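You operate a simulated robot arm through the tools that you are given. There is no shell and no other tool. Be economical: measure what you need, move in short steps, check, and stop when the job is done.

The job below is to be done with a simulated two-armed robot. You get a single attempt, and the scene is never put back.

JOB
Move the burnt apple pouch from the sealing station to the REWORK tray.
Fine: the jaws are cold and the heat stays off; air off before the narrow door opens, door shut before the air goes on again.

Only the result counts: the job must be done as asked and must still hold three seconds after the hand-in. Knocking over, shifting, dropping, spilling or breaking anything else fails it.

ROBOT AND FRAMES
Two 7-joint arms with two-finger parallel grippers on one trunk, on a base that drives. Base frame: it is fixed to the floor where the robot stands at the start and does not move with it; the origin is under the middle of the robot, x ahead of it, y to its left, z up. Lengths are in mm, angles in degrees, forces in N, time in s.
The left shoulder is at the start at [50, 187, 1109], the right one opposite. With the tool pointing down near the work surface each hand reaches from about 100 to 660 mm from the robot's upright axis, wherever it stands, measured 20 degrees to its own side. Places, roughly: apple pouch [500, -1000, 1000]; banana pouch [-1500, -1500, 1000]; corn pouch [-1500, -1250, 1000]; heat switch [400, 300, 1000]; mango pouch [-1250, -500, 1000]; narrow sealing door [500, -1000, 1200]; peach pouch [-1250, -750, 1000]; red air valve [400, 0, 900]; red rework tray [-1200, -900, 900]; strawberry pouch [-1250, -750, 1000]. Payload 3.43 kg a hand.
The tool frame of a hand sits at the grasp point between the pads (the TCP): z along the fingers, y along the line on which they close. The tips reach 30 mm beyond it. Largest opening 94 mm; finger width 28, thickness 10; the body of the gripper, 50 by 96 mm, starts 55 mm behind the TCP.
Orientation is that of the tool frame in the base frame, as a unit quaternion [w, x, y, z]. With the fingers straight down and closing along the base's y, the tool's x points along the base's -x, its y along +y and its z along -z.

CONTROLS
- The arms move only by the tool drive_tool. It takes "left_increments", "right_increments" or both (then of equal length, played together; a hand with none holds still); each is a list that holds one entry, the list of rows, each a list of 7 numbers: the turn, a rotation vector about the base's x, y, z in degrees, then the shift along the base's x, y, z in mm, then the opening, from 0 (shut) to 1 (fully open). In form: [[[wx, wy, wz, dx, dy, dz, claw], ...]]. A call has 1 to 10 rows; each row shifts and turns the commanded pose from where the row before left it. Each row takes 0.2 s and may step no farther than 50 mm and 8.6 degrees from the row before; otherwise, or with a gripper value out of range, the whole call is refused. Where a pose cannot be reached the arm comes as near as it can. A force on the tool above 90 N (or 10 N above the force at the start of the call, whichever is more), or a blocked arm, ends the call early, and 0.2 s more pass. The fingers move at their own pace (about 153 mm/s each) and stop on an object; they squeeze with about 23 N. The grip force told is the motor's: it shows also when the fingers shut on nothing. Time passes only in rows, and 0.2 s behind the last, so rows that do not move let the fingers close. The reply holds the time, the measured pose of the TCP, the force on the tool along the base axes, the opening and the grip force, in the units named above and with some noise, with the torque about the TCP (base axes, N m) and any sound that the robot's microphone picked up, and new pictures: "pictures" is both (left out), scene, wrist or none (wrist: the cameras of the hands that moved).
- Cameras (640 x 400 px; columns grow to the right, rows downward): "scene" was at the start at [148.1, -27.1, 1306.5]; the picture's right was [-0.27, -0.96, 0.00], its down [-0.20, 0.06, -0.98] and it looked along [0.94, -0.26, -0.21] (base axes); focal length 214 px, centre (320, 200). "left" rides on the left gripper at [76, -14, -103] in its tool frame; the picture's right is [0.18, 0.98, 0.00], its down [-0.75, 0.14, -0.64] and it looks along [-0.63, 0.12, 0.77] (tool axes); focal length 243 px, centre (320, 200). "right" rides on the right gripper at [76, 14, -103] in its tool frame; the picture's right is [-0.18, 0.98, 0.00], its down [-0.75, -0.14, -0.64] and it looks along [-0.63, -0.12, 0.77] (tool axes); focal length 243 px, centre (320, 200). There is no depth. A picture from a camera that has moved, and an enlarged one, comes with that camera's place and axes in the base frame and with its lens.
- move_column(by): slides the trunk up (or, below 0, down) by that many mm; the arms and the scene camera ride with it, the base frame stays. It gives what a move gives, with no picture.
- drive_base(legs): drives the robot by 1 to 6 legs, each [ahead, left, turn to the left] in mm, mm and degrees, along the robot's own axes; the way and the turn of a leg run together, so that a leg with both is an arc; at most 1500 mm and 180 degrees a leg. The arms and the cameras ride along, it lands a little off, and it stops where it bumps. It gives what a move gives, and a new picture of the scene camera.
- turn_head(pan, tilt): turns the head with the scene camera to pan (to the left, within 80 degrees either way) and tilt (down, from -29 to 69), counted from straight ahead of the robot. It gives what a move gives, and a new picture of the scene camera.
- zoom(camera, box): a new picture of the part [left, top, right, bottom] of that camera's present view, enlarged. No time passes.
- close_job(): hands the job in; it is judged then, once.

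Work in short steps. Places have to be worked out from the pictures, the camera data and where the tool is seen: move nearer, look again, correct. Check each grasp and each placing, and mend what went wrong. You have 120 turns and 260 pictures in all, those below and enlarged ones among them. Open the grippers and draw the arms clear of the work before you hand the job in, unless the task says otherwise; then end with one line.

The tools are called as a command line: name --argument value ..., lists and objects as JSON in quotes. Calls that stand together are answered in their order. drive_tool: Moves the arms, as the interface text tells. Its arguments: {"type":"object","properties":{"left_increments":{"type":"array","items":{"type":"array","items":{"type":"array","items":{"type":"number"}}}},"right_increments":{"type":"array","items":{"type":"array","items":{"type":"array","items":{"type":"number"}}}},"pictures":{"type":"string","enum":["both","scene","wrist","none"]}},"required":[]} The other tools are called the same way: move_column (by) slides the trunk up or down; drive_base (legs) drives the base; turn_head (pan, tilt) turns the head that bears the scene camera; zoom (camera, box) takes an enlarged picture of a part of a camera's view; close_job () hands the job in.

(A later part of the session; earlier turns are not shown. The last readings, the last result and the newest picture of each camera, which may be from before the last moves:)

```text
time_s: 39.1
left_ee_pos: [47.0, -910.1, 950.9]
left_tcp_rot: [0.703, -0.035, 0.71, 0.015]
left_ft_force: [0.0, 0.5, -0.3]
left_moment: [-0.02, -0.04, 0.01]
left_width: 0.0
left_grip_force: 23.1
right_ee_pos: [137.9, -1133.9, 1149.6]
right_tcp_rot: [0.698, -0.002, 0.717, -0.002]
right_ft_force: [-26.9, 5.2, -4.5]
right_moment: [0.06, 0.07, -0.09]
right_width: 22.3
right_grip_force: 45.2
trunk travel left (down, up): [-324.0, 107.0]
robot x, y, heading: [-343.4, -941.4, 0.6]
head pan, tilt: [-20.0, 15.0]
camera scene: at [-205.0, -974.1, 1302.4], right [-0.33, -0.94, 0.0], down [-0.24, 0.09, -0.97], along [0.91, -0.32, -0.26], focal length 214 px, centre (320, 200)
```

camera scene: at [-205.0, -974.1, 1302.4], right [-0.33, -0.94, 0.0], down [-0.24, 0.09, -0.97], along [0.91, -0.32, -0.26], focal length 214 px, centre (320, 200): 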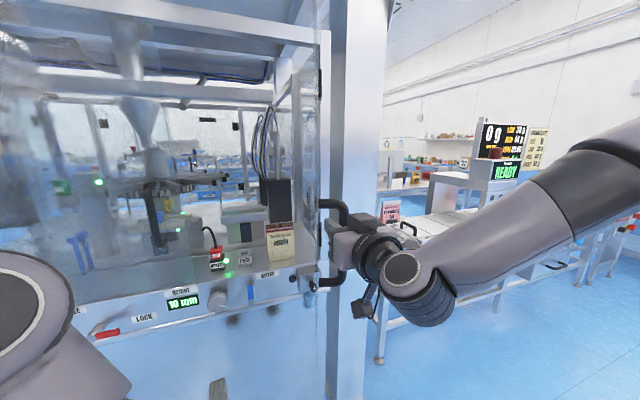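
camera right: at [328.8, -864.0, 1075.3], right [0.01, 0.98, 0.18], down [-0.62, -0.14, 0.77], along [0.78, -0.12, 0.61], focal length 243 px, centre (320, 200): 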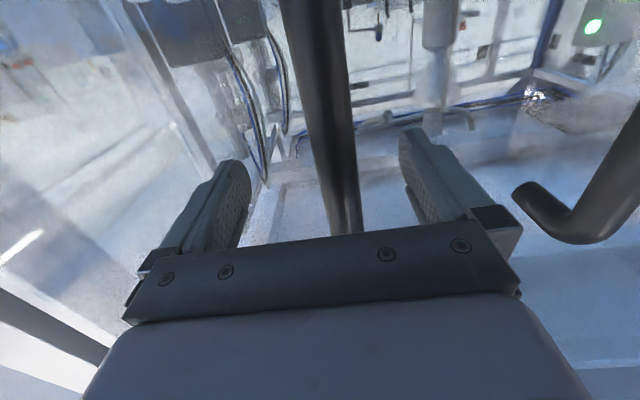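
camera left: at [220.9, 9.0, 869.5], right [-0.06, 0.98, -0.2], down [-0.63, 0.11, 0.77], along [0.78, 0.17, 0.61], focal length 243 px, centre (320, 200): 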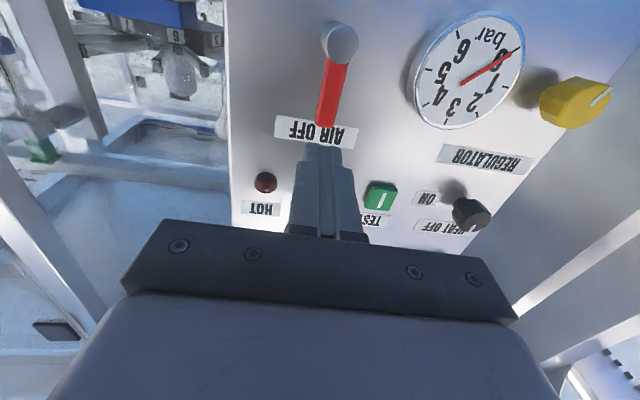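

One more step to ~85°.

drive_base --legs '[[-9, -57, 0]]'

```text
time_s: 40.3
left_ee_pos: [41.2, -965.8, 950.7]
left_tcp_rot: [0.702, -0.034, 0.711, 0.015]
left_ft_force: [0.7, -0.7, 0.2]
left_moment: [0.0, 0.0, 0.01]
left_width: 0.0
left_grip_force: 23.0
right_ee_pos: [132.3, -1190.5, 1150.4]
right_tcp_rot: [0.698, -0.002, 0.716, -0.001]
right_ft_force: [-2.8, -0.4, 9.3]
right_moment: [0.06, -0.1, -0.17]
right_width: 22.5
right_grip_force: 44.8
trunk travel left (down, up): [-324.0, 107.0]
robot x, y, heading: [-357.6, -996.6, 0.3]
head pan, tilt: [-20.0, 15.0]
camera scene: at [-211.2, -1031.0, 1302.1], right [-0.33, -0.94, 0.0], down [-0.24, 0.09, -0.97], along [0.91, -0.32, -0.26], focal length 214 px, centre (320, 200)
```

scene: 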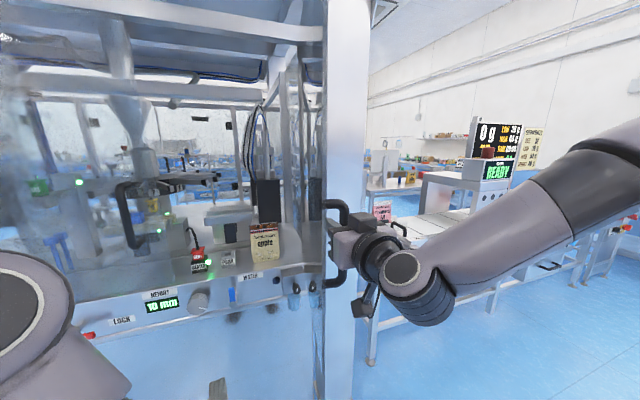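

The door is nearly fully open and the pouch is exposed. I look closely before releasing.

zoom --camera "scene" --box '[160, 170, 340, 300]'

drive_tool --right_increments '[[[0, 0, 0, 0, 0, 0, 0.3], [0, 0, 0, 0, 0, 0, 0.42], [0, 0, 0, 0, 0, 0, 0.42]]]' --pictures "wrist"

```text
3.08 times, centred on (250, 235) of scene
camera zoom: at [-211.2, -1031.0, 1302.1], right [-0.33, -0.94, 0.0], down [-0.24, 0.09, -0.97], along [0.91, -0.32, -0.26], focal length 660 px, centre (535, 92)
```

zoom: 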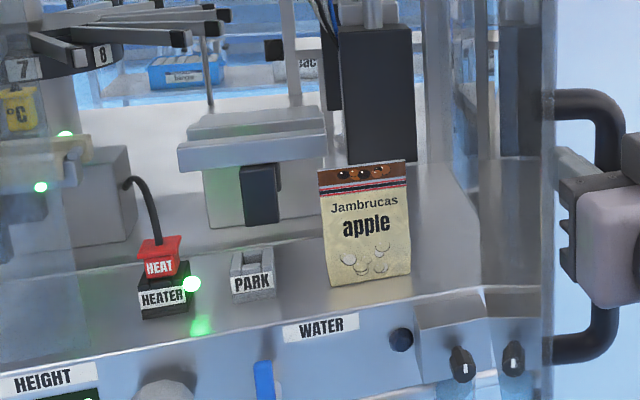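

```text
time_s: 41.1
left_ee_pos: [41.7, -965.3, 949.2]
left_tcp_rot: [0.702, -0.033, 0.711, 0.016]
left_ft_force: [0.4, 0.6, 0.6]
left_moment: [0.0, -0.02, 0.0]
left_width: 0.0
left_grip_force: 22.8
right_ee_pos: [133.7, -1190.8, 1148.5]
right_tcp_rot: [0.698, -0.002, 0.716, -0.001]
right_ft_force: [0.2, 0.0, -0.7]
right_moment: [-0.01, 0.0, -0.01]
right_width: 39.5
right_grip_force: 0.1
trunk travel left (down, up): [-324.0, 107.0]
robot x, y, heading: [-356.4, -998.8, 0.4]
head pan, tilt: [-20.0, 15.0]
camera right: at [28.0, -1177.0, 1075.5], right [0.01, 0.98, 0.18], down [-0.62, -0.14, 0.77], along [0.78, -0.12, 0.61], focal length 243 px, centre (320, 200)
```

right: 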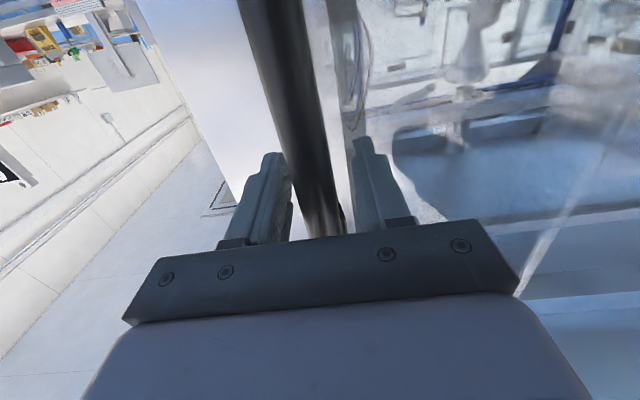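

The bar is clear of the fingers. I back straight out, then shift left and close in on the opening; pouch estimated at [525, -1078], top z≈1025, ~99 mm wide.

drive_base --legs '[[-140, 0, 0], [0, 170, 0]]'

turn_head --pan -25 --tilt 20

```text
time_s: 44.2
left_ee_pos: [-100.3, -794.6, 950.2]
left_tcp_rot: [0.702, -0.036, 0.712, 0.017]
left_ft_force: [-0.4, 0.4, -0.5]
left_moment: [0.02, -0.03, -0.02]
left_width: 0.0
left_grip_force: 23.5
right_ee_pos: [-9.2, -1019.1, 1149.7]
right_tcp_rot: [0.697, -0.003, 0.717, 0.0]
right_ft_force: [-1.1, 0.7, 0.4]
right_moment: [-0.01, 0.03, 0.02]
right_width: 39.7
right_grip_force: 0.1
trunk travel left (down, up): [-324.0, 107.0]
robot x, y, heading: [-497.8, -834.0, 0.7]
head pan, tilt: [-20.0, 15.0]
camera scene: at [-352.7, -861.1, 1301.9], right [-0.33, -0.94, 0.0], down [-0.24, 0.09, -0.97], along [0.91, -0.32, -0.26], focal length 214 px, centre (320, 200)
```

scene: 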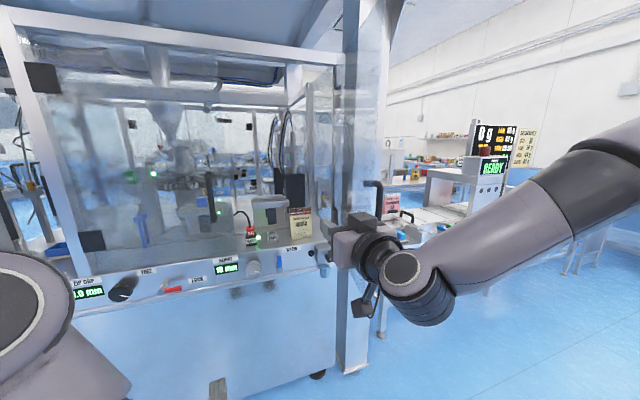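

```text
time_s: 44.8
left_ee_pos: [-100.4, -795.5, 949.1]
left_tcp_rot: [0.702, -0.035, 0.711, 0.017]
left_ft_force: [0.3, 0.1, -0.2]
left_moment: [0.01, 0.0, -0.01]
left_width: 0.1
left_grip_force: 23.4
right_ee_pos: [-8.9, -1020.4, 1149.6]
right_tcp_rot: [0.697, -0.003, 0.717, -0.001]
right_ft_force: [-0.2, 0.8, 0.5]
right_moment: [-0.02, 0.0, -0.01]
right_width: 39.3
right_grip_force: 0.1
trunk travel left (down, up): [-324.0, 107.0]
robot x, y, heading: [-501.4, -827.8, 0.7]
head pan, tilt: [-25.0, 20.0]
camera scene: at [-356.0, -868.8, 1293.8], right [-0.41, -0.91, 0.0], down [-0.31, 0.14, -0.94], along [0.86, -0.39, -0.34], focal length 214 px, centre (320, 200)
```

scene: 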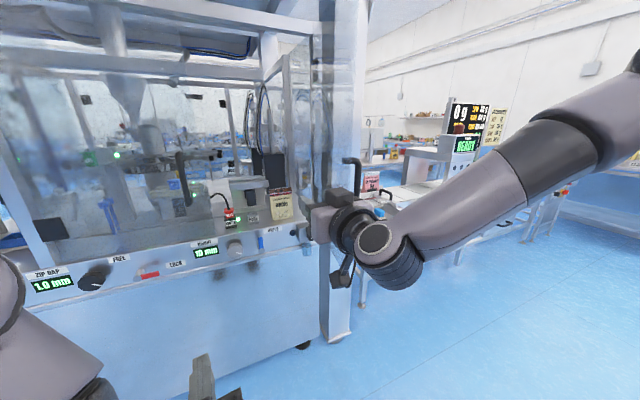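

Now I reorient the right hand (still clear of the machine) to point down, closing along x.

drive_tool --right_increments '[[[4.94, 4.94, -4.94, -5, 0, 5, 1], [4.94, 4.94, -4.94, -5, 0, 5, 1], [4.94, 4.94, -4.94, -5, 0, 5, 1], [4.94, 4.94, -4.94, -5, 0, 5, 1], [4.94, 4.94, -4.94, -5, 0, 5, 1], [4.94, 4.94, -4.94, -5, 0, 5, 1], [4.94, 4.94, -4.94, -5, 0, 5, 1], [4.94, 4.94, -4.94, 0, 0, 5, 1], [4.94, 4.94, -4.94, 0, 0, 5, 1], [4.94, 4.94, -4.94, 0, 0, 5, 1]]]' --pictures "none"

drive_tool --right_increments '[[[4.94, 4.94, -4.94, 0, 0, 0, 1], [4.94, 4.94, -4.94, 0, 0, 0, 1], [4.94, 4.94, -4.94, 0, 0, 0, 1], [4.94, 4.94, -4.94, 0, 0, 0, 1], [0, 0, 0, 0, 0, 0, 1]]]' --pictures "both"

```text
time_s: 47.0
left_ee_pos: [-101.5, -795.1, 948.7]
left_tcp_rot: [0.702, -0.035, 0.711, 0.017]
left_ft_force: [0.3, -0.5, 0.0]
left_moment: [0.02, -0.01, 0.01]
left_width: 0.0
left_grip_force: 23.1
right_ee_pos: [-48.1, -1025.8, 1196.6]
right_tcp_rot: [0.231, 0.553, 0.8, 0.008]
right_ft_force: [0.6, 0.7, 0.8]
right_moment: [0.0, 0.01, 0.01]
right_width: 93.9
right_grip_force: 0.1
right hand out of reach, approached as far as the arm can: row 10
trunk travel left (down, up): [-324.0, 107.0]
robot x, y, heading: [-502.3, -825.8, 0.7]
head pan, tilt: [-25.0, 20.0]
```

```text
time_s: 48.2
left_ee_pos: [-100.9, -796.1, 951.2]
left_tcp_rot: [0.702, -0.036, 0.711, 0.018]
left_ft_force: [-0.2, 0.5, 0.4]
left_moment: [0.01, 0.03, 0.02]
left_width: 0.1
left_grip_force: 22.7
right_ee_pos: [-51.4, -1031.0, 1193.6]
right_tcp_rot: [-0.008, 0.705, 0.709, 0.012]
right_ft_force: [0.6, -0.3, 0.1]
right_moment: [-0.01, 0.01, -0.02]
right_width: 94.1
right_grip_force: 0.0
right hand out of reach, approached as far as the arm can: row 1
trunk travel left (down, up): [-324.0, 107.0]
robot x, y, heading: [-501.6, -830.2, 0.9]
head pan, tilt: [-25.0, 20.0]
camera scene: at [-356.0, -868.8, 1293.7], right [-0.41, -0.91, 0.0], down [-0.31, 0.14, -0.94], along [0.86, -0.39, -0.34], focal length 214 px, centre (320, 200)
camera right: at [-38.1, -957.8, 1298.6], right [0.98, -0.18, 0.0], down [-0.14, -0.77, 0.62], along [-0.11, -0.61, -0.78], focal length 243 px, centre (320, 200)
```

scene: 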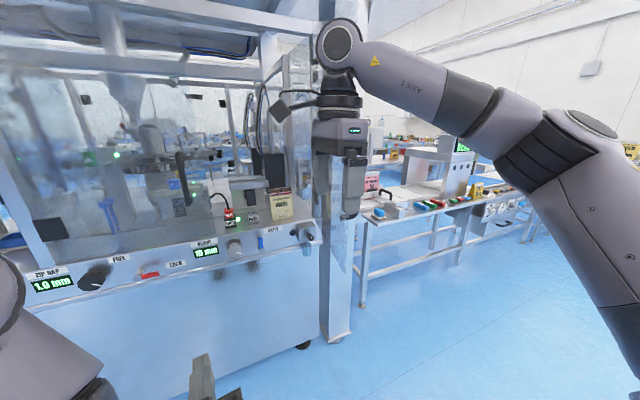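
right: 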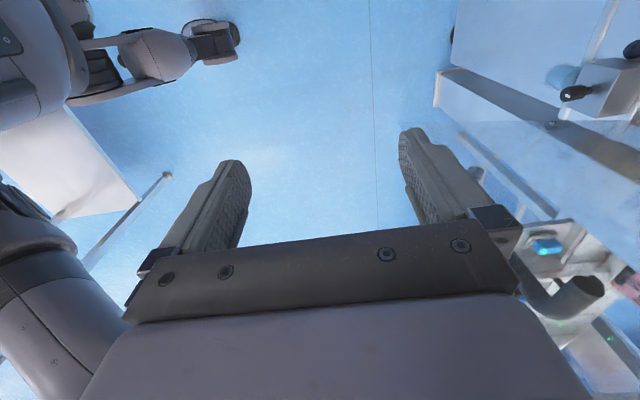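

The right elbow flares ~380 mm to the right, so it would strike the leaf at 85°. I'll open the door further (~115°); first turn the hand forward again.

drive_tool --right_increments '[[[-4.94, -4.94, 4.94, 0, 0, 0, 1], [-4.94, -4.94, 4.94, 0, 0, -5, 1], [-4.94, -4.94, 4.94, 0, 0, -5, 1], [-4.94, -4.94, 4.94, 5, 0, -5, 1], [-4.94, -4.94, 4.94, 5, 2, -5, 1], [-4.94, -4.94, 4.94, 5, 2, -5, 1], [-4.94, -4.94, 4.94, 5, 2, -5, 1], [-4.94, -4.94, 4.94, 5, 2, -5, 0.7], [-4.94, -4.94, 4.94, 5, 2, -5, 0.5], [-4.94, -4.94, 4.94, 5, 0, -5, 0.44]]]' --pictures "none"

drive_tool --right_increments '[[[-4.94, -4.94, 4.94, 5, 0, 0, 0.44], [-4.94, -4.94, 4.94, 0, 0, 0, 0.44], [-4.94, -4.94, 4.94, 0, 0, 0, 0.44], [-4.94, -4.94, 4.94, 0, 0, 0, 0.44], [0, 0, 0, 0, 0, 0, 0.44]]]' --pictures "both"

```text
time_s: 50.4
left_ee_pos: [-100.8, -795.2, 949.2]
left_tcp_rot: [0.702, -0.036, 0.711, 0.017]
left_ft_force: [0.7, 0.2, 0.5]
left_moment: [-0.02, -0.01, 0.0]
left_width: 0.0
left_grip_force: 23.1
right_ee_pos: [-13.8, -1020.6, 1151.2]
right_tcp_rot: [0.546, 0.236, 0.804, 0.004]
right_ft_force: [-0.5, 0.1, -0.5]
right_moment: [0.03, 0.0, -0.02]
right_width: 41.4
right_grip_force: 0.0
trunk travel left (down, up): [-324.0, 107.0]
robot x, y, heading: [-494.8, -830.7, 0.9]
head pan, tilt: [-25.0, 20.0]
```

```text
time_s: 51.6
left_ee_pos: [-101.0, -794.9, 949.7]
left_tcp_rot: [0.702, -0.036, 0.711, 0.018]
left_ft_force: [-0.9, -0.1, 0.7]
left_moment: [0.0, 0.0, -0.01]
left_width: 0.1
left_grip_force: 23.0
right_ee_pos: [-10.2, -1019.2, 1150.4]
right_tcp_rot: [0.697, -0.004, 0.717, 0.0]
right_ft_force: [-0.3, 0.0, 0.5]
right_moment: [0.03, 0.03, -0.01]
right_width: 41.4
right_grip_force: 0.0
trunk travel left (down, up): [-324.0, 107.0]
robot x, y, heading: [-498.2, -828.7, 0.7]
head pan, tilt: [-25.0, 20.0]
camera scene: at [-356.0, -868.8, 1293.7], right [-0.41, -0.91, 0.0], down [-0.31, 0.14, -0.94], along [0.86, -0.39, -0.34], focal length 214 px, centre (320, 200)
camera right: at [-114.6, -1006.3, 1077.0], right [0.0, 0.98, 0.18], down [-0.62, -0.14, 0.77], along [0.78, -0.11, 0.61], focal length 243 px, centre (320, 200)
```

scene: 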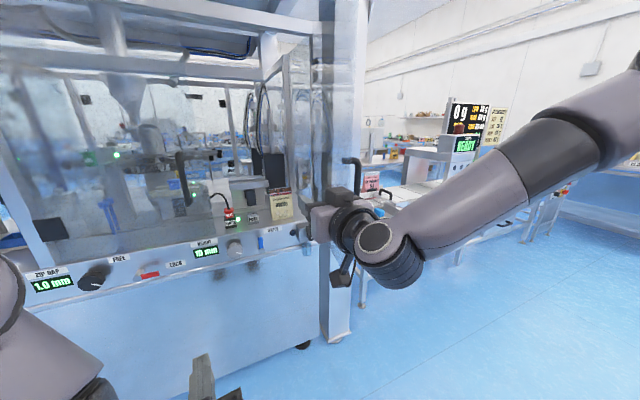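
right: 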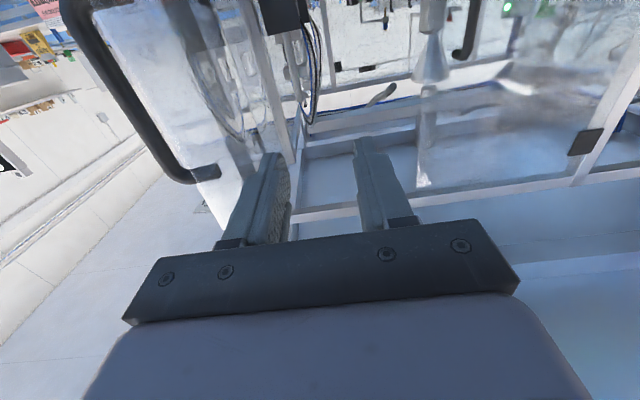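

The pose repeats exactly; I go back to the handle in reverse order, stopping short to check.

drive_base --legs '[[0, -173, 0], [70, 0, 0]]'

zoom --camera "right" --box '[160, 0, 480, 240]'

```text
time_s: 54.4
left_ee_pos: [-27.2, -969.4, 948.5]
left_tcp_rot: [0.701, -0.035, 0.712, 0.016]
left_ft_force: [0.2, -0.6, 0.0]
left_moment: [0.01, -0.02, -0.01]
left_width: 0.1
left_grip_force: 23.0
right_ee_pos: [63.0, -1194.9, 1150.1]
right_tcp_rot: [0.697, -0.002, 0.717, -0.002]
right_ft_force: [0.3, 0.2, -0.3]
right_moment: [-0.01, -0.05, 0.02]
right_width: 41.2
right_grip_force: 0.0
trunk travel left (down, up): [-324.0, 107.0]
robot x, y, heading: [-426.9, -1000.7, 0.8]
head pan, tilt: [-25.0, 20.0]
camera scene: at [-282.8, -1043.3, 1293.6], right [-0.41, -0.91, 0.0], down [-0.31, 0.14, -0.94], along [0.86, -0.39, -0.34], focal length 214 px, centre (320, 200)
```

scene: 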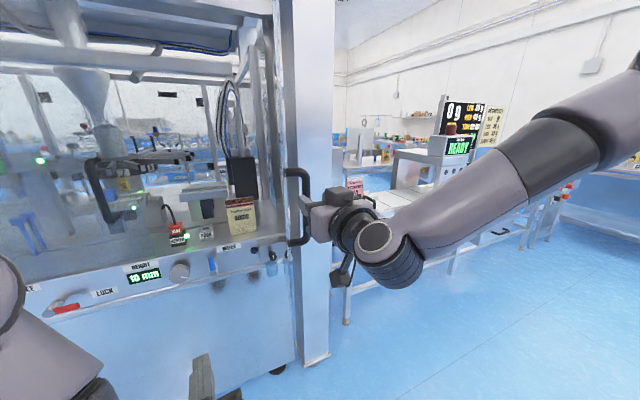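

```text
1.67 times, centred on (320, 120) of right
camera zoom: at [-41.9, -1181.4, 1076.9], right [0.0, 0.98, 0.18], down [-0.62, -0.14, 0.77], along [0.78, -0.11, 0.61], focal length 404 px, centre (320, 333)
```

zoom: 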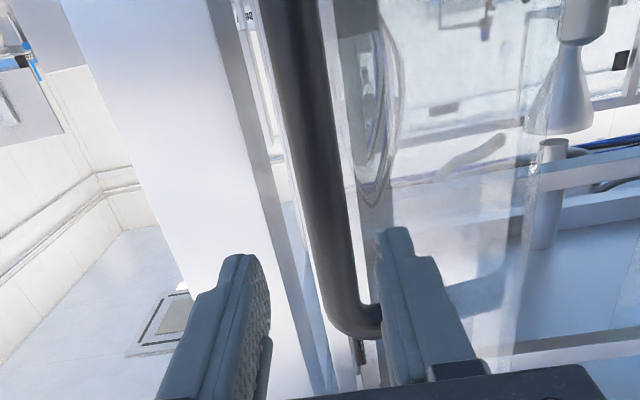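

Bar still lines up close to the gap; I shift +4 mm left and advance the remaining 70 mm.

drive_base --legs '[[70, 4, 0]]'

zoom --camera "right" --box '[160, 0, 480, 240]'

```text
time_s: 55.4
left_ee_pos: [41.9, -965.3, 949.7]
left_tcp_rot: [0.701, -0.035, 0.712, 0.016]
left_ft_force: [0.3, -0.2, -0.6]
left_moment: [0.01, 0.03, 0.03]
left_width: 0.0
left_grip_force: 22.7
right_ee_pos: [132.3, -1191.1, 1150.6]
right_tcp_rot: [0.697, -0.001, 0.717, -0.002]
right_ft_force: [0.1, -0.5, -0.4]
right_moment: [-0.03, 0.01, -0.02]
right_width: 41.3
right_grip_force: 0.0
trunk travel left (down, up): [-324.0, 107.0]
robot x, y, heading: [-354.2, -1001.1, 0.3]
head pan, tilt: [-25.0, 20.0]
camera scene: at [-213.4, -1038.6, 1293.6], right [-0.41, -0.91, 0.0], down [-0.31, 0.14, -0.94], along [0.86, -0.39, -0.34], focal length 214 px, centre (320, 200)
```

scene: 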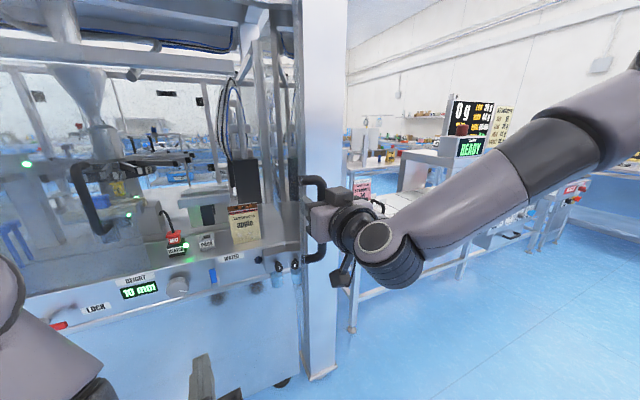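

```text
1.67 times, centred on (320, 120) of right
camera zoom: at [27.4, -1176.8, 1077.0], right [0.01, 0.98, 0.18], down [-0.62, -0.14, 0.77], along [0.78, -0.12, 0.61], focal length 404 px, centre (320, 333)
```

zoom: 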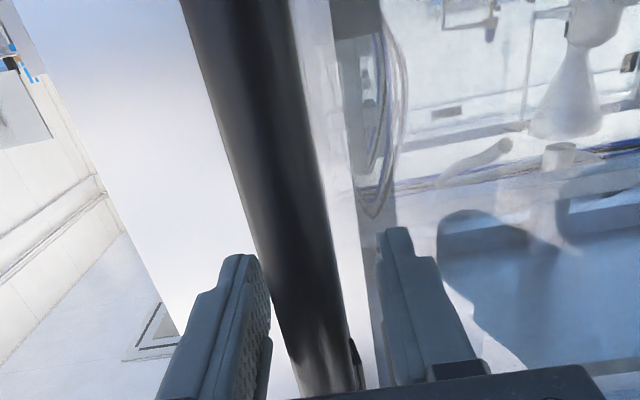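

Bar is between the fingers; I close and check the width (22 mm expected).

drive_tool --right_increments '[[[0, 0, 0, 0, 0, 0, 0.2], [0, 0, 0, 0, 0, 0, 0], [0, 0, 0, 0, 0, 0, 0]]]' --pictures "none"

```text
time_s: 56.2
left_ee_pos: [41.7, -964.8, 949.6]
left_tcp_rot: [0.701, -0.035, 0.712, 0.015]
left_ft_force: [-0.3, -0.3, 0.2]
left_moment: [0.01, 0.02, -0.03]
left_width: 0.0
left_grip_force: 22.7
right_ee_pos: [133.5, -1189.8, 1150.6]
right_tcp_rot: [0.697, -0.001, 0.717, -0.002]
right_ft_force: [1.6, -0.3, 0.6]
right_moment: [0.04, 0.33, -0.02]
right_width: 22.4
right_grip_force: 45.2
trunk travel left (down, up): [-324.0, 107.0]
robot x, y, heading: [-356.9, -999.9, 0.8]
head pan, tilt: [-25.0, 20.0]
```

Gripped at 22.4 mm. Continue the arc past 90°.

drive_base --legs '[[3, -57, 0], [15, -55, 0]]'

```text
time_s: 57.3
left_ee_pos: [43.9, -1007.6, 949.2]
left_tcp_rot: [0.701, -0.035, 0.712, 0.016]
left_ft_force: [0.7, 0.5, 0.4]
left_moment: [0.0, 0.01, 0.01]
left_width: 0.0
left_grip_force: 23.3
right_ee_pos: [131.9, -1228.1, 1150.5]
right_tcp_rot: [0.697, -0.007, 0.717, 0.005]
right_ft_force: [0.0, 0.3, 0.3]
right_moment: [0.18, 0.09, 0.02]
right_width: 22.4
right_grip_force: 45.1
trunk travel left (down, up): [-324.0, 107.0]
robot x, y, heading: [-354.7, -1041.9, 0.6]
head pan, tilt: [-25.0, 20.0]
stopped in leg 1: the robot was blocked; the commanded pose is now the measured one
camera scene: at [-211.9, -1080.8, 1293.8], right [-0.41, -0.91, 0.0], down [-0.31, 0.14, -0.94], along [0.86, -0.39, -0.34], focal length 214 px, centre (320, 200)
```

scene: 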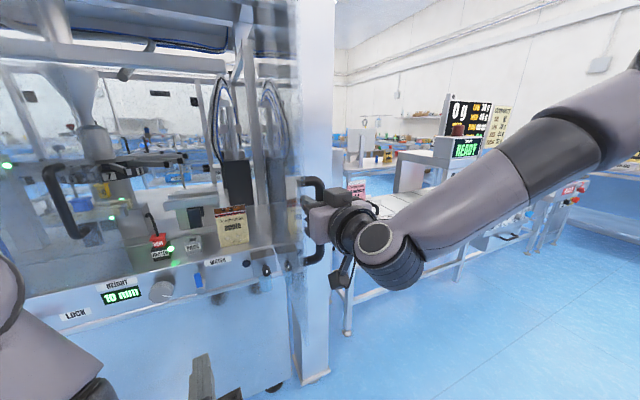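

Door is at its stop (~92°). I release and back out, then turn both hands: the right to point down again, the left tucked down.

drive_tool --right_increments '[[[0, 0, 0, 0, 0, 0, 0.3], [0, 0, 0, 0, 0, 0, 0.42], [0, 0, 0, 0, 0, 0, 0.42]]]' --pictures "wrist"

drive_base --legs '[[-150, 0, 0], [0, 440, 0]]'

```text
time_s: 58.1
left_ee_pos: [43.1, -1006.8, 949.7]
left_tcp_rot: [0.701, -0.036, 0.712, 0.017]
left_ft_force: [0.0, -0.4, 0.2]
left_moment: [0.01, 0.0, -0.01]
left_width: 0.0
left_grip_force: 23.3
right_ee_pos: [132.9, -1227.9, 1150.8]
right_tcp_rot: [0.697, -0.009, 0.717, 0.006]
right_ft_force: [0.5, 0.5, -0.2]
right_moment: [0.0, 0.0, 0.02]
right_width: 39.3
right_grip_force: 0.1
trunk travel left (down, up): [-324.0, 107.0]
robot x, y, heading: [-354.4, -1044.3, 0.6]
head pan, tilt: [-25.0, 20.0]
camera right: at [27.4, -1216.1, 1077.1], right [-0.01, 0.98, 0.18], down [-0.62, -0.15, 0.77], along [0.79, -0.1, 0.61], focal length 243 px, centre (320, 200)
```

right: 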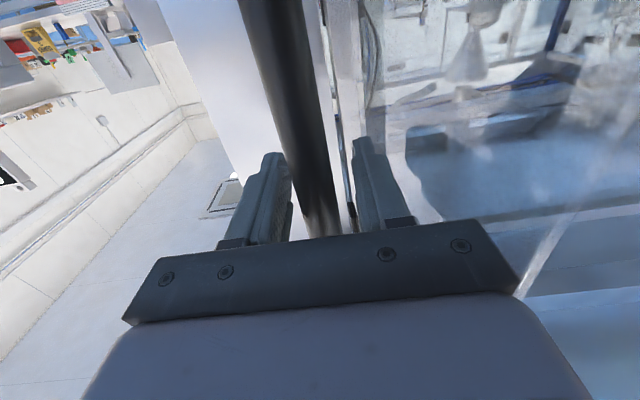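

```text
time_s: 63.5
left_ee_pos: [-111.5, -570.2, 948.5]
left_tcp_rot: [0.701, -0.035, 0.712, 0.015]
left_ft_force: [-0.6, -1.8, 0.0]
left_moment: [-0.01, 0.0, -0.01]
left_width: 0.1
left_grip_force: 23.1
right_ee_pos: [-23.2, -789.9, 1149.6]
right_tcp_rot: [0.696, -0.005, 0.718, 0.002]
right_ft_force: [-0.4, 0.5, -0.1]
right_moment: [0.02, -0.01, -0.02]
right_width: 39.6
right_grip_force: 0.2
trunk travel left (down, up): [-324.0, 107.0]
robot x, y, heading: [-511.1, -596.8, 0.2]
head pan, tilt: [-25.0, 20.0]
camera scene: at [-366.6, -641.4, 1293.7], right [-0.42, -0.91, 0.0], down [-0.31, 0.14, -0.94], along [0.85, -0.39, -0.34], focal length 214 px, centre (320, 200)
```

scene: 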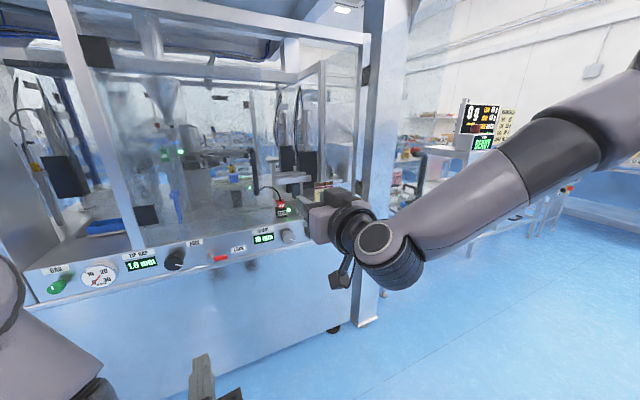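

Reorient the right hand down and out to the right, and tuck the left hand at the same time.

drive_tool --right_increments '[[[4.94, 4.94, -4.94, -6, -6, 8, 1], [4.94, 4.94, -4.94, -6, -6, 8, 1], [4.94, 4.94, -4.94, -6, -6, 8, 1], [4.94, 4.94, -4.94, -6, -6, 6, 1], [4.94, 4.94, -4.94, -6, -6, 5, 1], [4.94, 4.94, -4.94, -6, -10, 5, 1], [4.94, 4.94, -4.94, -6, -15, 0, 1], [4.94, 4.94, -4.94, -6, -15, 0, 1], [4.94, 4.94, -4.94, -6, -15, 0, 1], [4.94, 4.94, -4.94, -6, -15, 0, 1]]]' --left_increments '[[[0, 0, 0, 0, 6, 15, 0], [0, 8.5, 0, 0, 6, 20, 0], [0, 8.5, 0, 0, 6, 20, 0], [0, 8.5, 0, 0, 6, 20, 0], [0, 8.5, 0, 0, 6, 20, 0], [0, 8.5, 0, -5, 6, 20, 0], [0, 8.5, 0, -10, 6, 20, 0], [0, 8.5, 0, -15, 6, 20, 0], [0, 8.5, 0, -20, 6, 20, 0], [0, 8.5, 0, -20, 6, 20, 0]]]' --pictures "none"

drive_tool --right_increments '[[[4.94, 4.94, -4.94, 0, -20, 0, 1], [4.94, 4.94, -4.94, 0, -20, 0, 1], [4.94, 4.94, -4.94, 0, -20, 0, 1], [4.94, 4.94, -4.94, 0, -20, 0, 1], [0, 0, 0, 0, -20, 0, 1], [0, 0, 0, 0, -20, 0, 1]]]' --left_increments '[[[0, 8.5, 0, -20, 0, 20, 0], [0, 5, 0, -15, 0, 20, 0], [0, 0, 0, 0, 0, 20, 0], [0, 0, 0, 0, 0, 20, 0], [0, 0, 0, 0, 0, 0, 0], [0, 0, 0, 0, 0, 0, 0]]]' --pictures "both"

```text
time_s: 65.7
left_ee_pos: [-179.3, -508.5, 1144.7]
left_tcp_rot: [0.109, -0.016, 0.993, 0.031]
left_ft_force: [-0.3, -0.6, -0.4]
left_moment: [-0.01, 0.0, -0.04]
left_width: 0.2
left_grip_force: 22.9
right_ee_pos: [-83.7, -889.2, 1191.1]
right_tcp_rot: [0.232, 0.551, 0.801, 0.014]
right_ft_force: [0.0, 0.0, 0.5]
right_moment: [0.04, 0.0, -0.01]
right_width: 94.1
right_grip_force: 0.2
trunk travel left (down, up): [-324.0, 107.0]
robot x, y, heading: [-506.1, -601.5, 0.3]
head pan, tilt: [-25.0, 20.0]
```

```text
time_s: 67.1
left_ee_pos: [-214.3, -508.1, 1222.3]
left_tcp_rot: [-0.007, -0.018, 0.999, 0.035]
left_ft_force: [32.1, -1.8, -26.4]
left_moment: [0.84, 0.96, 0.97]
left_width: 0.0
left_grip_force: 22.7
right_ee_pos: [-82.5, -1011.0, 1190.1]
right_tcp_rot: [-0.005, 0.704, 0.71, 0.015]
right_ft_force: [0.0, 0.6, 0.6]
right_moment: [0.03, 0.01, -0.01]
right_width: 93.8
right_grip_force: 0.0
trunk travel left (down, up): [-324.0, 107.0]
robot x, y, heading: [-509.9, -602.1, 0.1]
head pan, tilt: [-25.0, 20.0]
camera scene: at [-364.8, -638.3, 1299.4], right [-0.38, -0.93, 0.0], down [-0.26, 0.11, -0.96], along [0.89, -0.36, -0.28], focal length 214 px, centre (320, 200)
camera right: at [-72.0, -937.2, 1294.9], right [0.98, -0.18, 0.01], down [-0.15, -0.77, 0.62], along [-0.1, -0.61, -0.79], focal length 243 px, centre (320, 200)
camera left: at [-288.2, -532.5, 1326.0], right [-0.22, 0.97, 0.07], down [0.76, 0.12, 0.64], along [0.62, 0.19, -0.76], focal length 243 px, centre (320, 200)
```

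scene: 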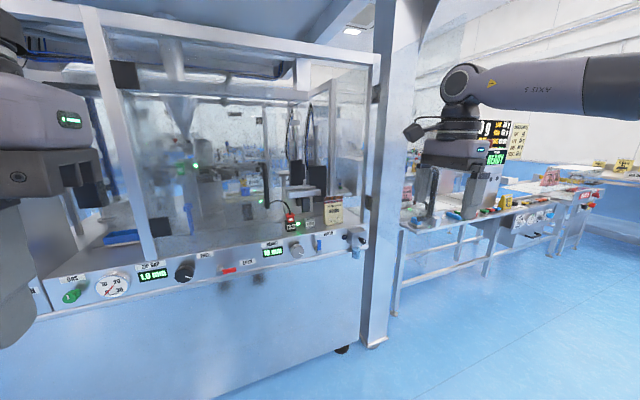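
right: 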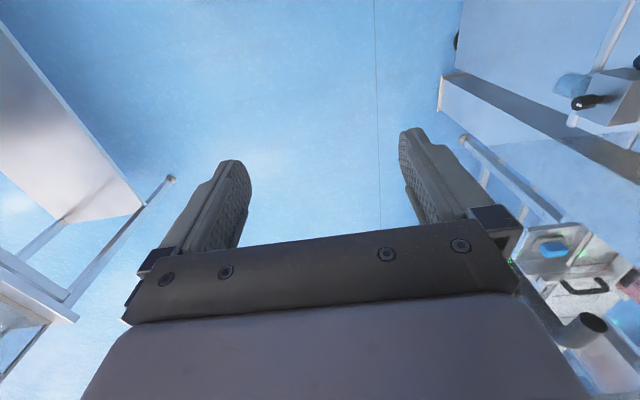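
left: 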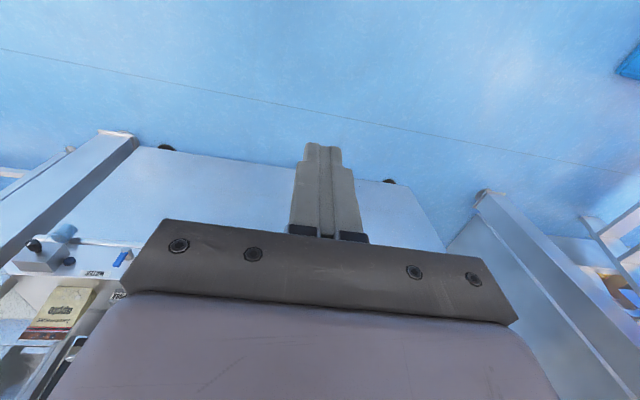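

The left hand touches the head (32 N), so I move it forward, out and down; then look at the right arm's elbow.

drive_tool --left_increments '[[[0, 0, 0, 15, 15, -15, 0], [0, 0, 0, 20, 25, -20, 0], [0, 0, 0, 20, 25, -20, 0], [0, 0, 0, 0, 25, -20, 0], [0, 0, 0, 0, 0, 0, 0]]]' --pictures "none"

turn_head --pan -70 --tilt 5

```text
time_s: 68.3
left_ee_pos: [-161.3, -420.6, 1149.5]
left_tcp_rot: [-0.008, -0.014, 0.999, 0.034]
left_ft_force: [-0.2, 0.3, -0.3]
left_moment: [0.02, 0.03, -0.01]
left_width: 0.0
left_grip_force: 22.8
right_ee_pos: [-84.0, -1009.0, 1191.1]
right_tcp_rot: [-0.005, 0.705, 0.709, 0.015]
right_ft_force: [-0.4, -0.3, 0.3]
right_moment: [0.04, 0.0, 0.0]
right_width: 94.3
right_grip_force: 0.0
trunk travel left (down, up): [-324.0, 107.0]
robot x, y, heading: [-507.7, -597.8, -0.0]
head pan, tilt: [-25.0, 20.0]
```

```text
time_s: 69.5
left_ee_pos: [-160.9, -420.0, 1149.2]
left_tcp_rot: [-0.007, -0.013, 0.999, 0.034]
left_ft_force: [-0.3, 0.2, -0.4]
left_moment: [0.01, -0.01, -0.03]
left_width: 0.3
left_grip_force: 22.6
right_ee_pos: [-83.1, -1009.7, 1192.2]
right_tcp_rot: [-0.005, 0.705, 0.709, 0.016]
right_ft_force: [-0.2, -0.3, 0.0]
right_moment: [0.01, 0.0, 0.0]
right_width: 94.0
right_grip_force: 0.0
trunk travel left (down, up): [-324.0, 107.0]
robot x, y, heading: [-506.7, -598.2, 0.4]
head pan, tilt: [-70.0, 5.0]
camera scene: at [-419.3, -688.8, 1318.1], right [-0.94, -0.35, 0.0], down [-0.03, 0.08, -1.0], along [0.35, -0.93, -0.09], focal length 214 px, centre (320, 200)
```

scene: 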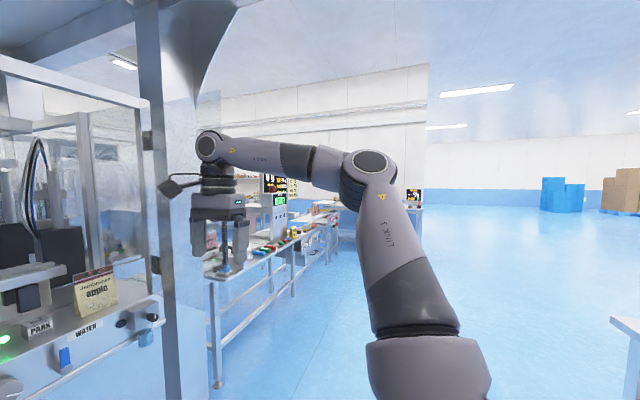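

The elbow now sits near [-375, -1017], in line with the hand, so driving straight ahead clears the leaf. I drive forward and lower the hand, head turned to watch.

drive_base --legs '[[400, 0, 0]]'

drive_tool --right_increments '[[[0, 0, 0, 0, 0, -30, 1], [0, 0, 0, 0, 0, -30, 1], [0, 0, 0, 0, 0, -20, 1], [0, 0, 0, 0, 0, 0, 1]]]' --pictures "both"

```text
time_s: 71.9
left_ee_pos: [233.7, -415.4, 1149.6]
left_tcp_rot: [-0.008, -0.016, 0.999, 0.034]
left_ft_force: [-0.1, -0.2, 0.1]
left_moment: [0.01, 0.02, 0.04]
left_width: 0.2
left_grip_force: 23.3
right_ee_pos: [314.1, -1003.9, 1189.9]
right_tcp_rot: [-0.004, 0.703, 0.711, 0.015]
right_ft_force: [0.4, -1.2, -0.3]
right_moment: [0.02, 0.0, 0.03]
right_width: 93.8
right_grip_force: 0.1
trunk travel left (down, up): [-324.0, 107.0]
robot x, y, heading: [-113.7, -599.4, 0.8]
head pan, tilt: [-70.0, 5.0]
camera scene: at [-23.4, -685.0, 1318.0], right [-0.94, -0.35, 0.0], down [-0.03, 0.08, -1.0], along [0.35, -0.93, -0.09], focal length 214 px, centre (320, 200)
```

scene: 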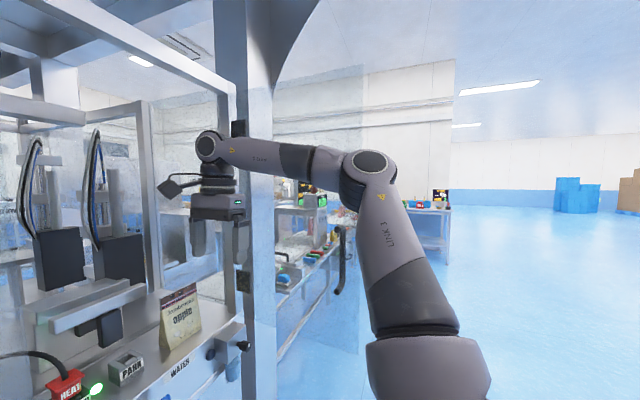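

```text
time_s: 72.9
left_ee_pos: [232.4, -415.7, 1149.6]
left_tcp_rot: [-0.007, -0.017, 0.999, 0.033]
left_ft_force: [0.4, -0.5, -0.3]
left_moment: [0.02, 0.02, -0.01]
left_width: 0.0
left_grip_force: 23.2
right_ee_pos: [313.2, -1003.4, 1110.3]
right_tcp_rot: [-0.004, 0.703, 0.711, 0.016]
right_ft_force: [0.0, -1.0, 0.2]
right_moment: [-0.01, -0.01, -0.02]
right_width: 94.3
right_grip_force: 0.1
trunk travel left (down, up): [-324.0, 107.0]
robot x, y, heading: [-117.5, -599.5, 0.5]
head pan, tilt: [-70.0, 5.0]
camera scene: at [-23.9, -685.0, 1318.1], right [-0.94, -0.35, 0.0], down [-0.03, 0.08, -1.0], along [0.35, -0.93, -0.09], focal length 214 px, centre (320, 200)
camera right: at [323.9, -930.3, 1214.5], right [0.98, -0.17, 0.01], down [-0.14, -0.77, 0.62], along [-0.1, -0.61, -0.79], focal length 243 px, centre (320, 200)
```

scene: 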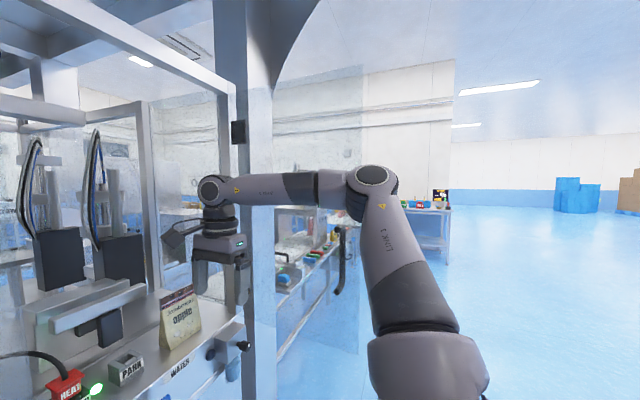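
right: 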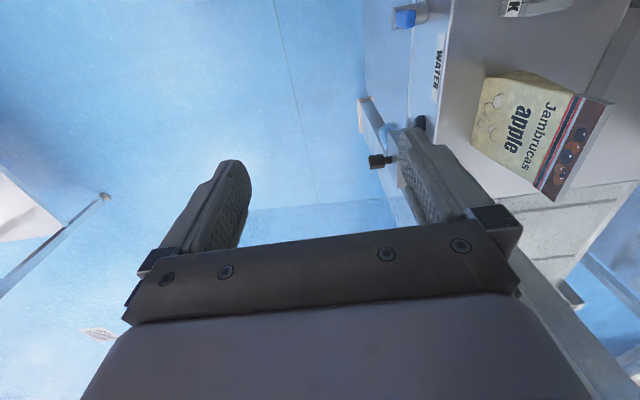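

Pouch top edge is well triangulated: from [541, -1028] to [533, -1125], z≈1013. I drive 150 mm ahead, then extend the arm over it.

drive_base --legs '[[150, 0, 0]]'

drive_tool --right_increments '[[[0, 0, -2.5, 15, -15, 0, 1], [0, 0, -2.5, 15, -15, 0, 1], [0, 0, 0, 15, -15, 0, 1], [0, 0, 0, 15, -15, 0, 1], [0, 0, 0, 10, -10, 0, 1], [0, 0, 0, 0, 0, 0, 1]]]' --pictures "both"

```text
time_s: 74.3
left_ee_pos: [380.6, -413.7, 1150.1]
left_tcp_rot: [-0.008, -0.017, 0.999, 0.034]
left_ft_force: [0.7, 0.6, -0.6]
left_moment: [0.0, 0.03, 0.03]
left_width: 0.0
left_grip_force: 23.3
right_ee_pos: [458.8, -1002.2, 1110.0]
right_tcp_rot: [-0.004, 0.703, 0.711, 0.015]
right_ft_force: [-0.7, -0.5, 1.2]
right_moment: [0.0, 0.03, -0.01]
right_width: 93.7
right_grip_force: 0.1
trunk travel left (down, up): [-324.0, 107.0]
robot x, y, heading: [35.9, -598.1, 0.6]
head pan, tilt: [-70.0, 5.0]
camera scene: at [122.7, -683.5, 1318.0], right [-0.94, -0.35, 0.0], down [-0.03, 0.08, -1.0], along [0.35, -0.93, -0.09], focal length 214 px, centre (320, 200)
```

scene: 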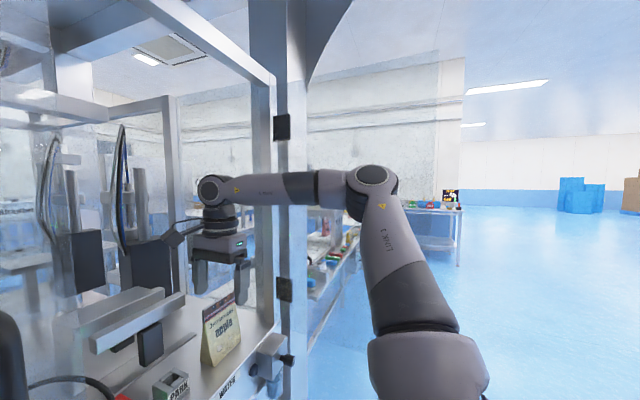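

```text
time_s: 75.7
left_ee_pos: [378.9, -413.8, 1151.1]
left_tcp_rot: [-0.007, -0.017, 0.999, 0.033]
left_ft_force: [1.3, -0.2, -0.5]
left_moment: [0.01, -0.01, 0.04]
left_width: 0.4
left_grip_force: 23.2
right_ee_pos: [527.2, -1071.1, 1110.9]
right_tcp_rot: [-0.003, 0.734, 0.679, 0.016]
right_ft_force: [-0.1, -0.4, 0.2]
right_moment: [0.02, -0.01, 0.0]
right_width: 94.1
right_grip_force: 0.1
trunk travel left (down, up): [-324.0, 107.0]
robot x, y, heading: [29.9, -594.4, 0.5]
head pan, tilt: [-70.0, 5.0]
camera scene: at [121.9, -683.5, 1318.1], right [-0.94, -0.35, 0.0], down [-0.03, 0.08, -1.0], along [0.35, -0.93, -0.09], focal length 214 px, centre (320, 200)
camera right: at [545.0, -999.7, 1214.1], right [0.97, -0.26, 0.01], down [-0.21, -0.76, 0.62], along [-0.15, -0.6, -0.79], focal length 243 px, centre (320, 200)
```

scene: 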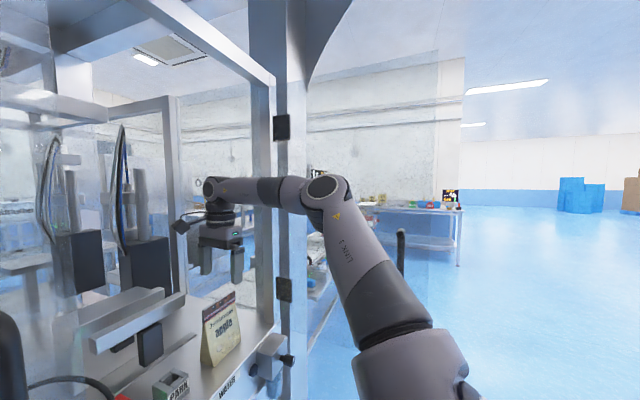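
right: 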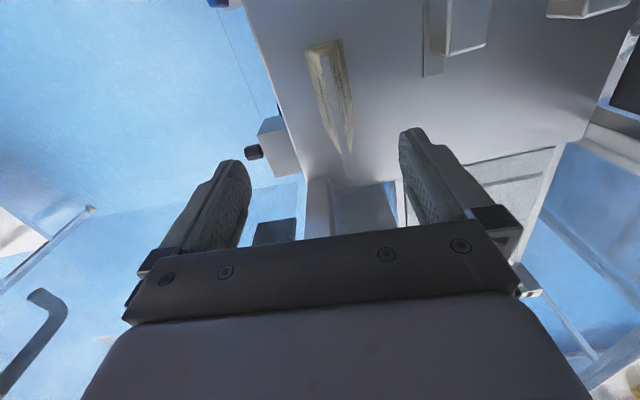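

I zoom to see the pouch's top edge against the fingers.

zoom --camera "right" --box '[220, 20, 460, 200]'

zoom --camera "scene" --box '[150, 220, 310, 380]'

```text
2.22 times, centred on (340, 110) of right
camera zoom: at [545.0, -999.7, 1214.1], right [0.97, -0.26, 0.01], down [-0.21, -0.76, 0.62], along [-0.15, -0.6, -0.79], focal length 539 px, centre (276, 400)
```

zoom: 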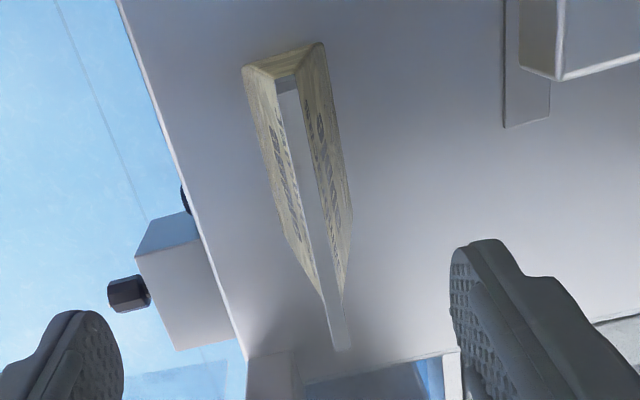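

```text
2.50 times, centred on (230, 300) of scene
camera zoom: at [121.9, -683.5, 1318.1], right [-0.94, -0.35, 0.0], down [-0.03, 0.08, -1.0], along [0.35, -0.93, -0.09], focal length 536 px, centre (545, -50)
```

zoom: 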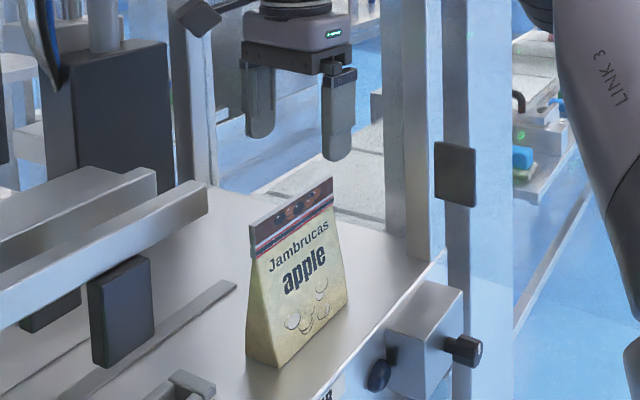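

The top edge runs straight along y at x≈543, y -1028…-1130. I undo the yaw, centre and descend to TCP z≈1000.

drive_tool --right_increments '[[[0, 0, 4.5, 8, -4, 0, 1], [0, 0, 0, 8, -4, -20, 1], [0, 0, 0, 0, 0, -30, 1], [0, 0, 0, 0, 0, -30, 1], [0, 0, 0, 0, 0, -30, 1], [0, 0, 0, 0, 0, 0, 1]]]' --pictures "both"

```text
time_s: 77.1
left_ee_pos: [378.5, -414.8, 1149.3]
left_tcp_rot: [-0.007, -0.017, 0.999, 0.033]
left_ft_force: [0.0, 0.1, -0.1]
left_moment: [0.0, -0.01, -0.02]
left_width: 0.0
left_grip_force: 22.6
right_ee_pos: [545.1, -1078.6, 1001.0]
right_tcp_rot: [-0.004, 0.706, 0.708, 0.016]
right_ft_force: [0.2, 0.3, 0.3]
right_moment: [-0.05, 0.03, 0.03]
right_width: 94.1
right_grip_force: 0.0
trunk travel left (down, up): [-324.0, 107.0]
robot x, y, heading: [29.4, -594.8, 0.5]
head pan, tilt: [-70.0, 5.0]
camera scene: at [121.9, -683.5, 1318.1], right [-0.94, -0.35, 0.0], down [-0.03, 0.08, -1.0], along [0.35, -0.93, -0.09], focal length 214 px, centre (320, 200)
camera right: at [556.5, -1006.4, 1105.8], right [0.98, -0.18, 0.01], down [-0.15, -0.77, 0.62], along [-0.1, -0.61, -0.79], focal length 243 px, centre (320, 200)
```

scene: 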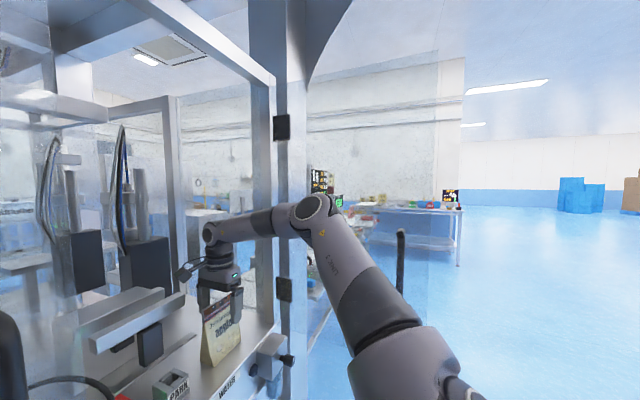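
right: 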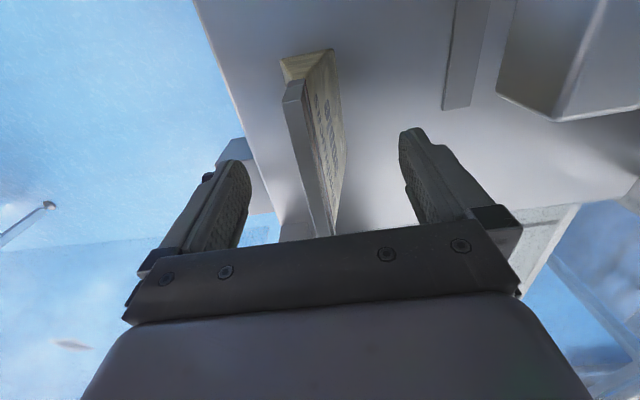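

The pouch's top lies centred between the pads. Close.

drive_tool --right_increments '[[[0, 0, 0, 0, 0, 0, 0.5], [0, 0, 0, 0, 0, 0, 0.2], [0, 0, 0, 0, 0, 0, 0], [0, 0, 0, 0, 0, 0, 0]]]' --pictures "wrist"

```text
time_s: 78.1
left_ee_pos: [379.6, -413.7, 1149.8]
left_tcp_rot: [-0.008, -0.016, 0.999, 0.033]
left_ft_force: [-0.2, 0.1, -0.8]
left_moment: [0.0, 0.0, -0.01]
left_width: 0.0
left_grip_force: 22.8
right_ee_pos: [546.2, -1080.0, 1002.2]
right_tcp_rot: [-0.004, 0.705, 0.709, 0.017]
right_ft_force: [0.0, -0.3, 0.2]
right_moment: [0.01, 0.02, 0.0]
right_width: 10.6
right_grip_force: 23.1
trunk travel left (down, up): [-324.0, 107.0]
robot x, y, heading: [30.8, -597.3, 0.6]
head pan, tilt: [-70.0, 5.0]
camera right: at [556.6, -1006.5, 1106.3], right [0.98, -0.18, 0.01], down [-0.15, -0.77, 0.62], along [-0.1, -0.61, -0.79], focal length 243 px, centre (320, 200)
```

right: 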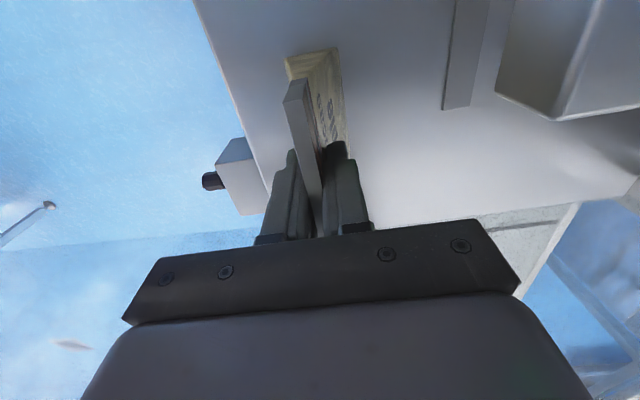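

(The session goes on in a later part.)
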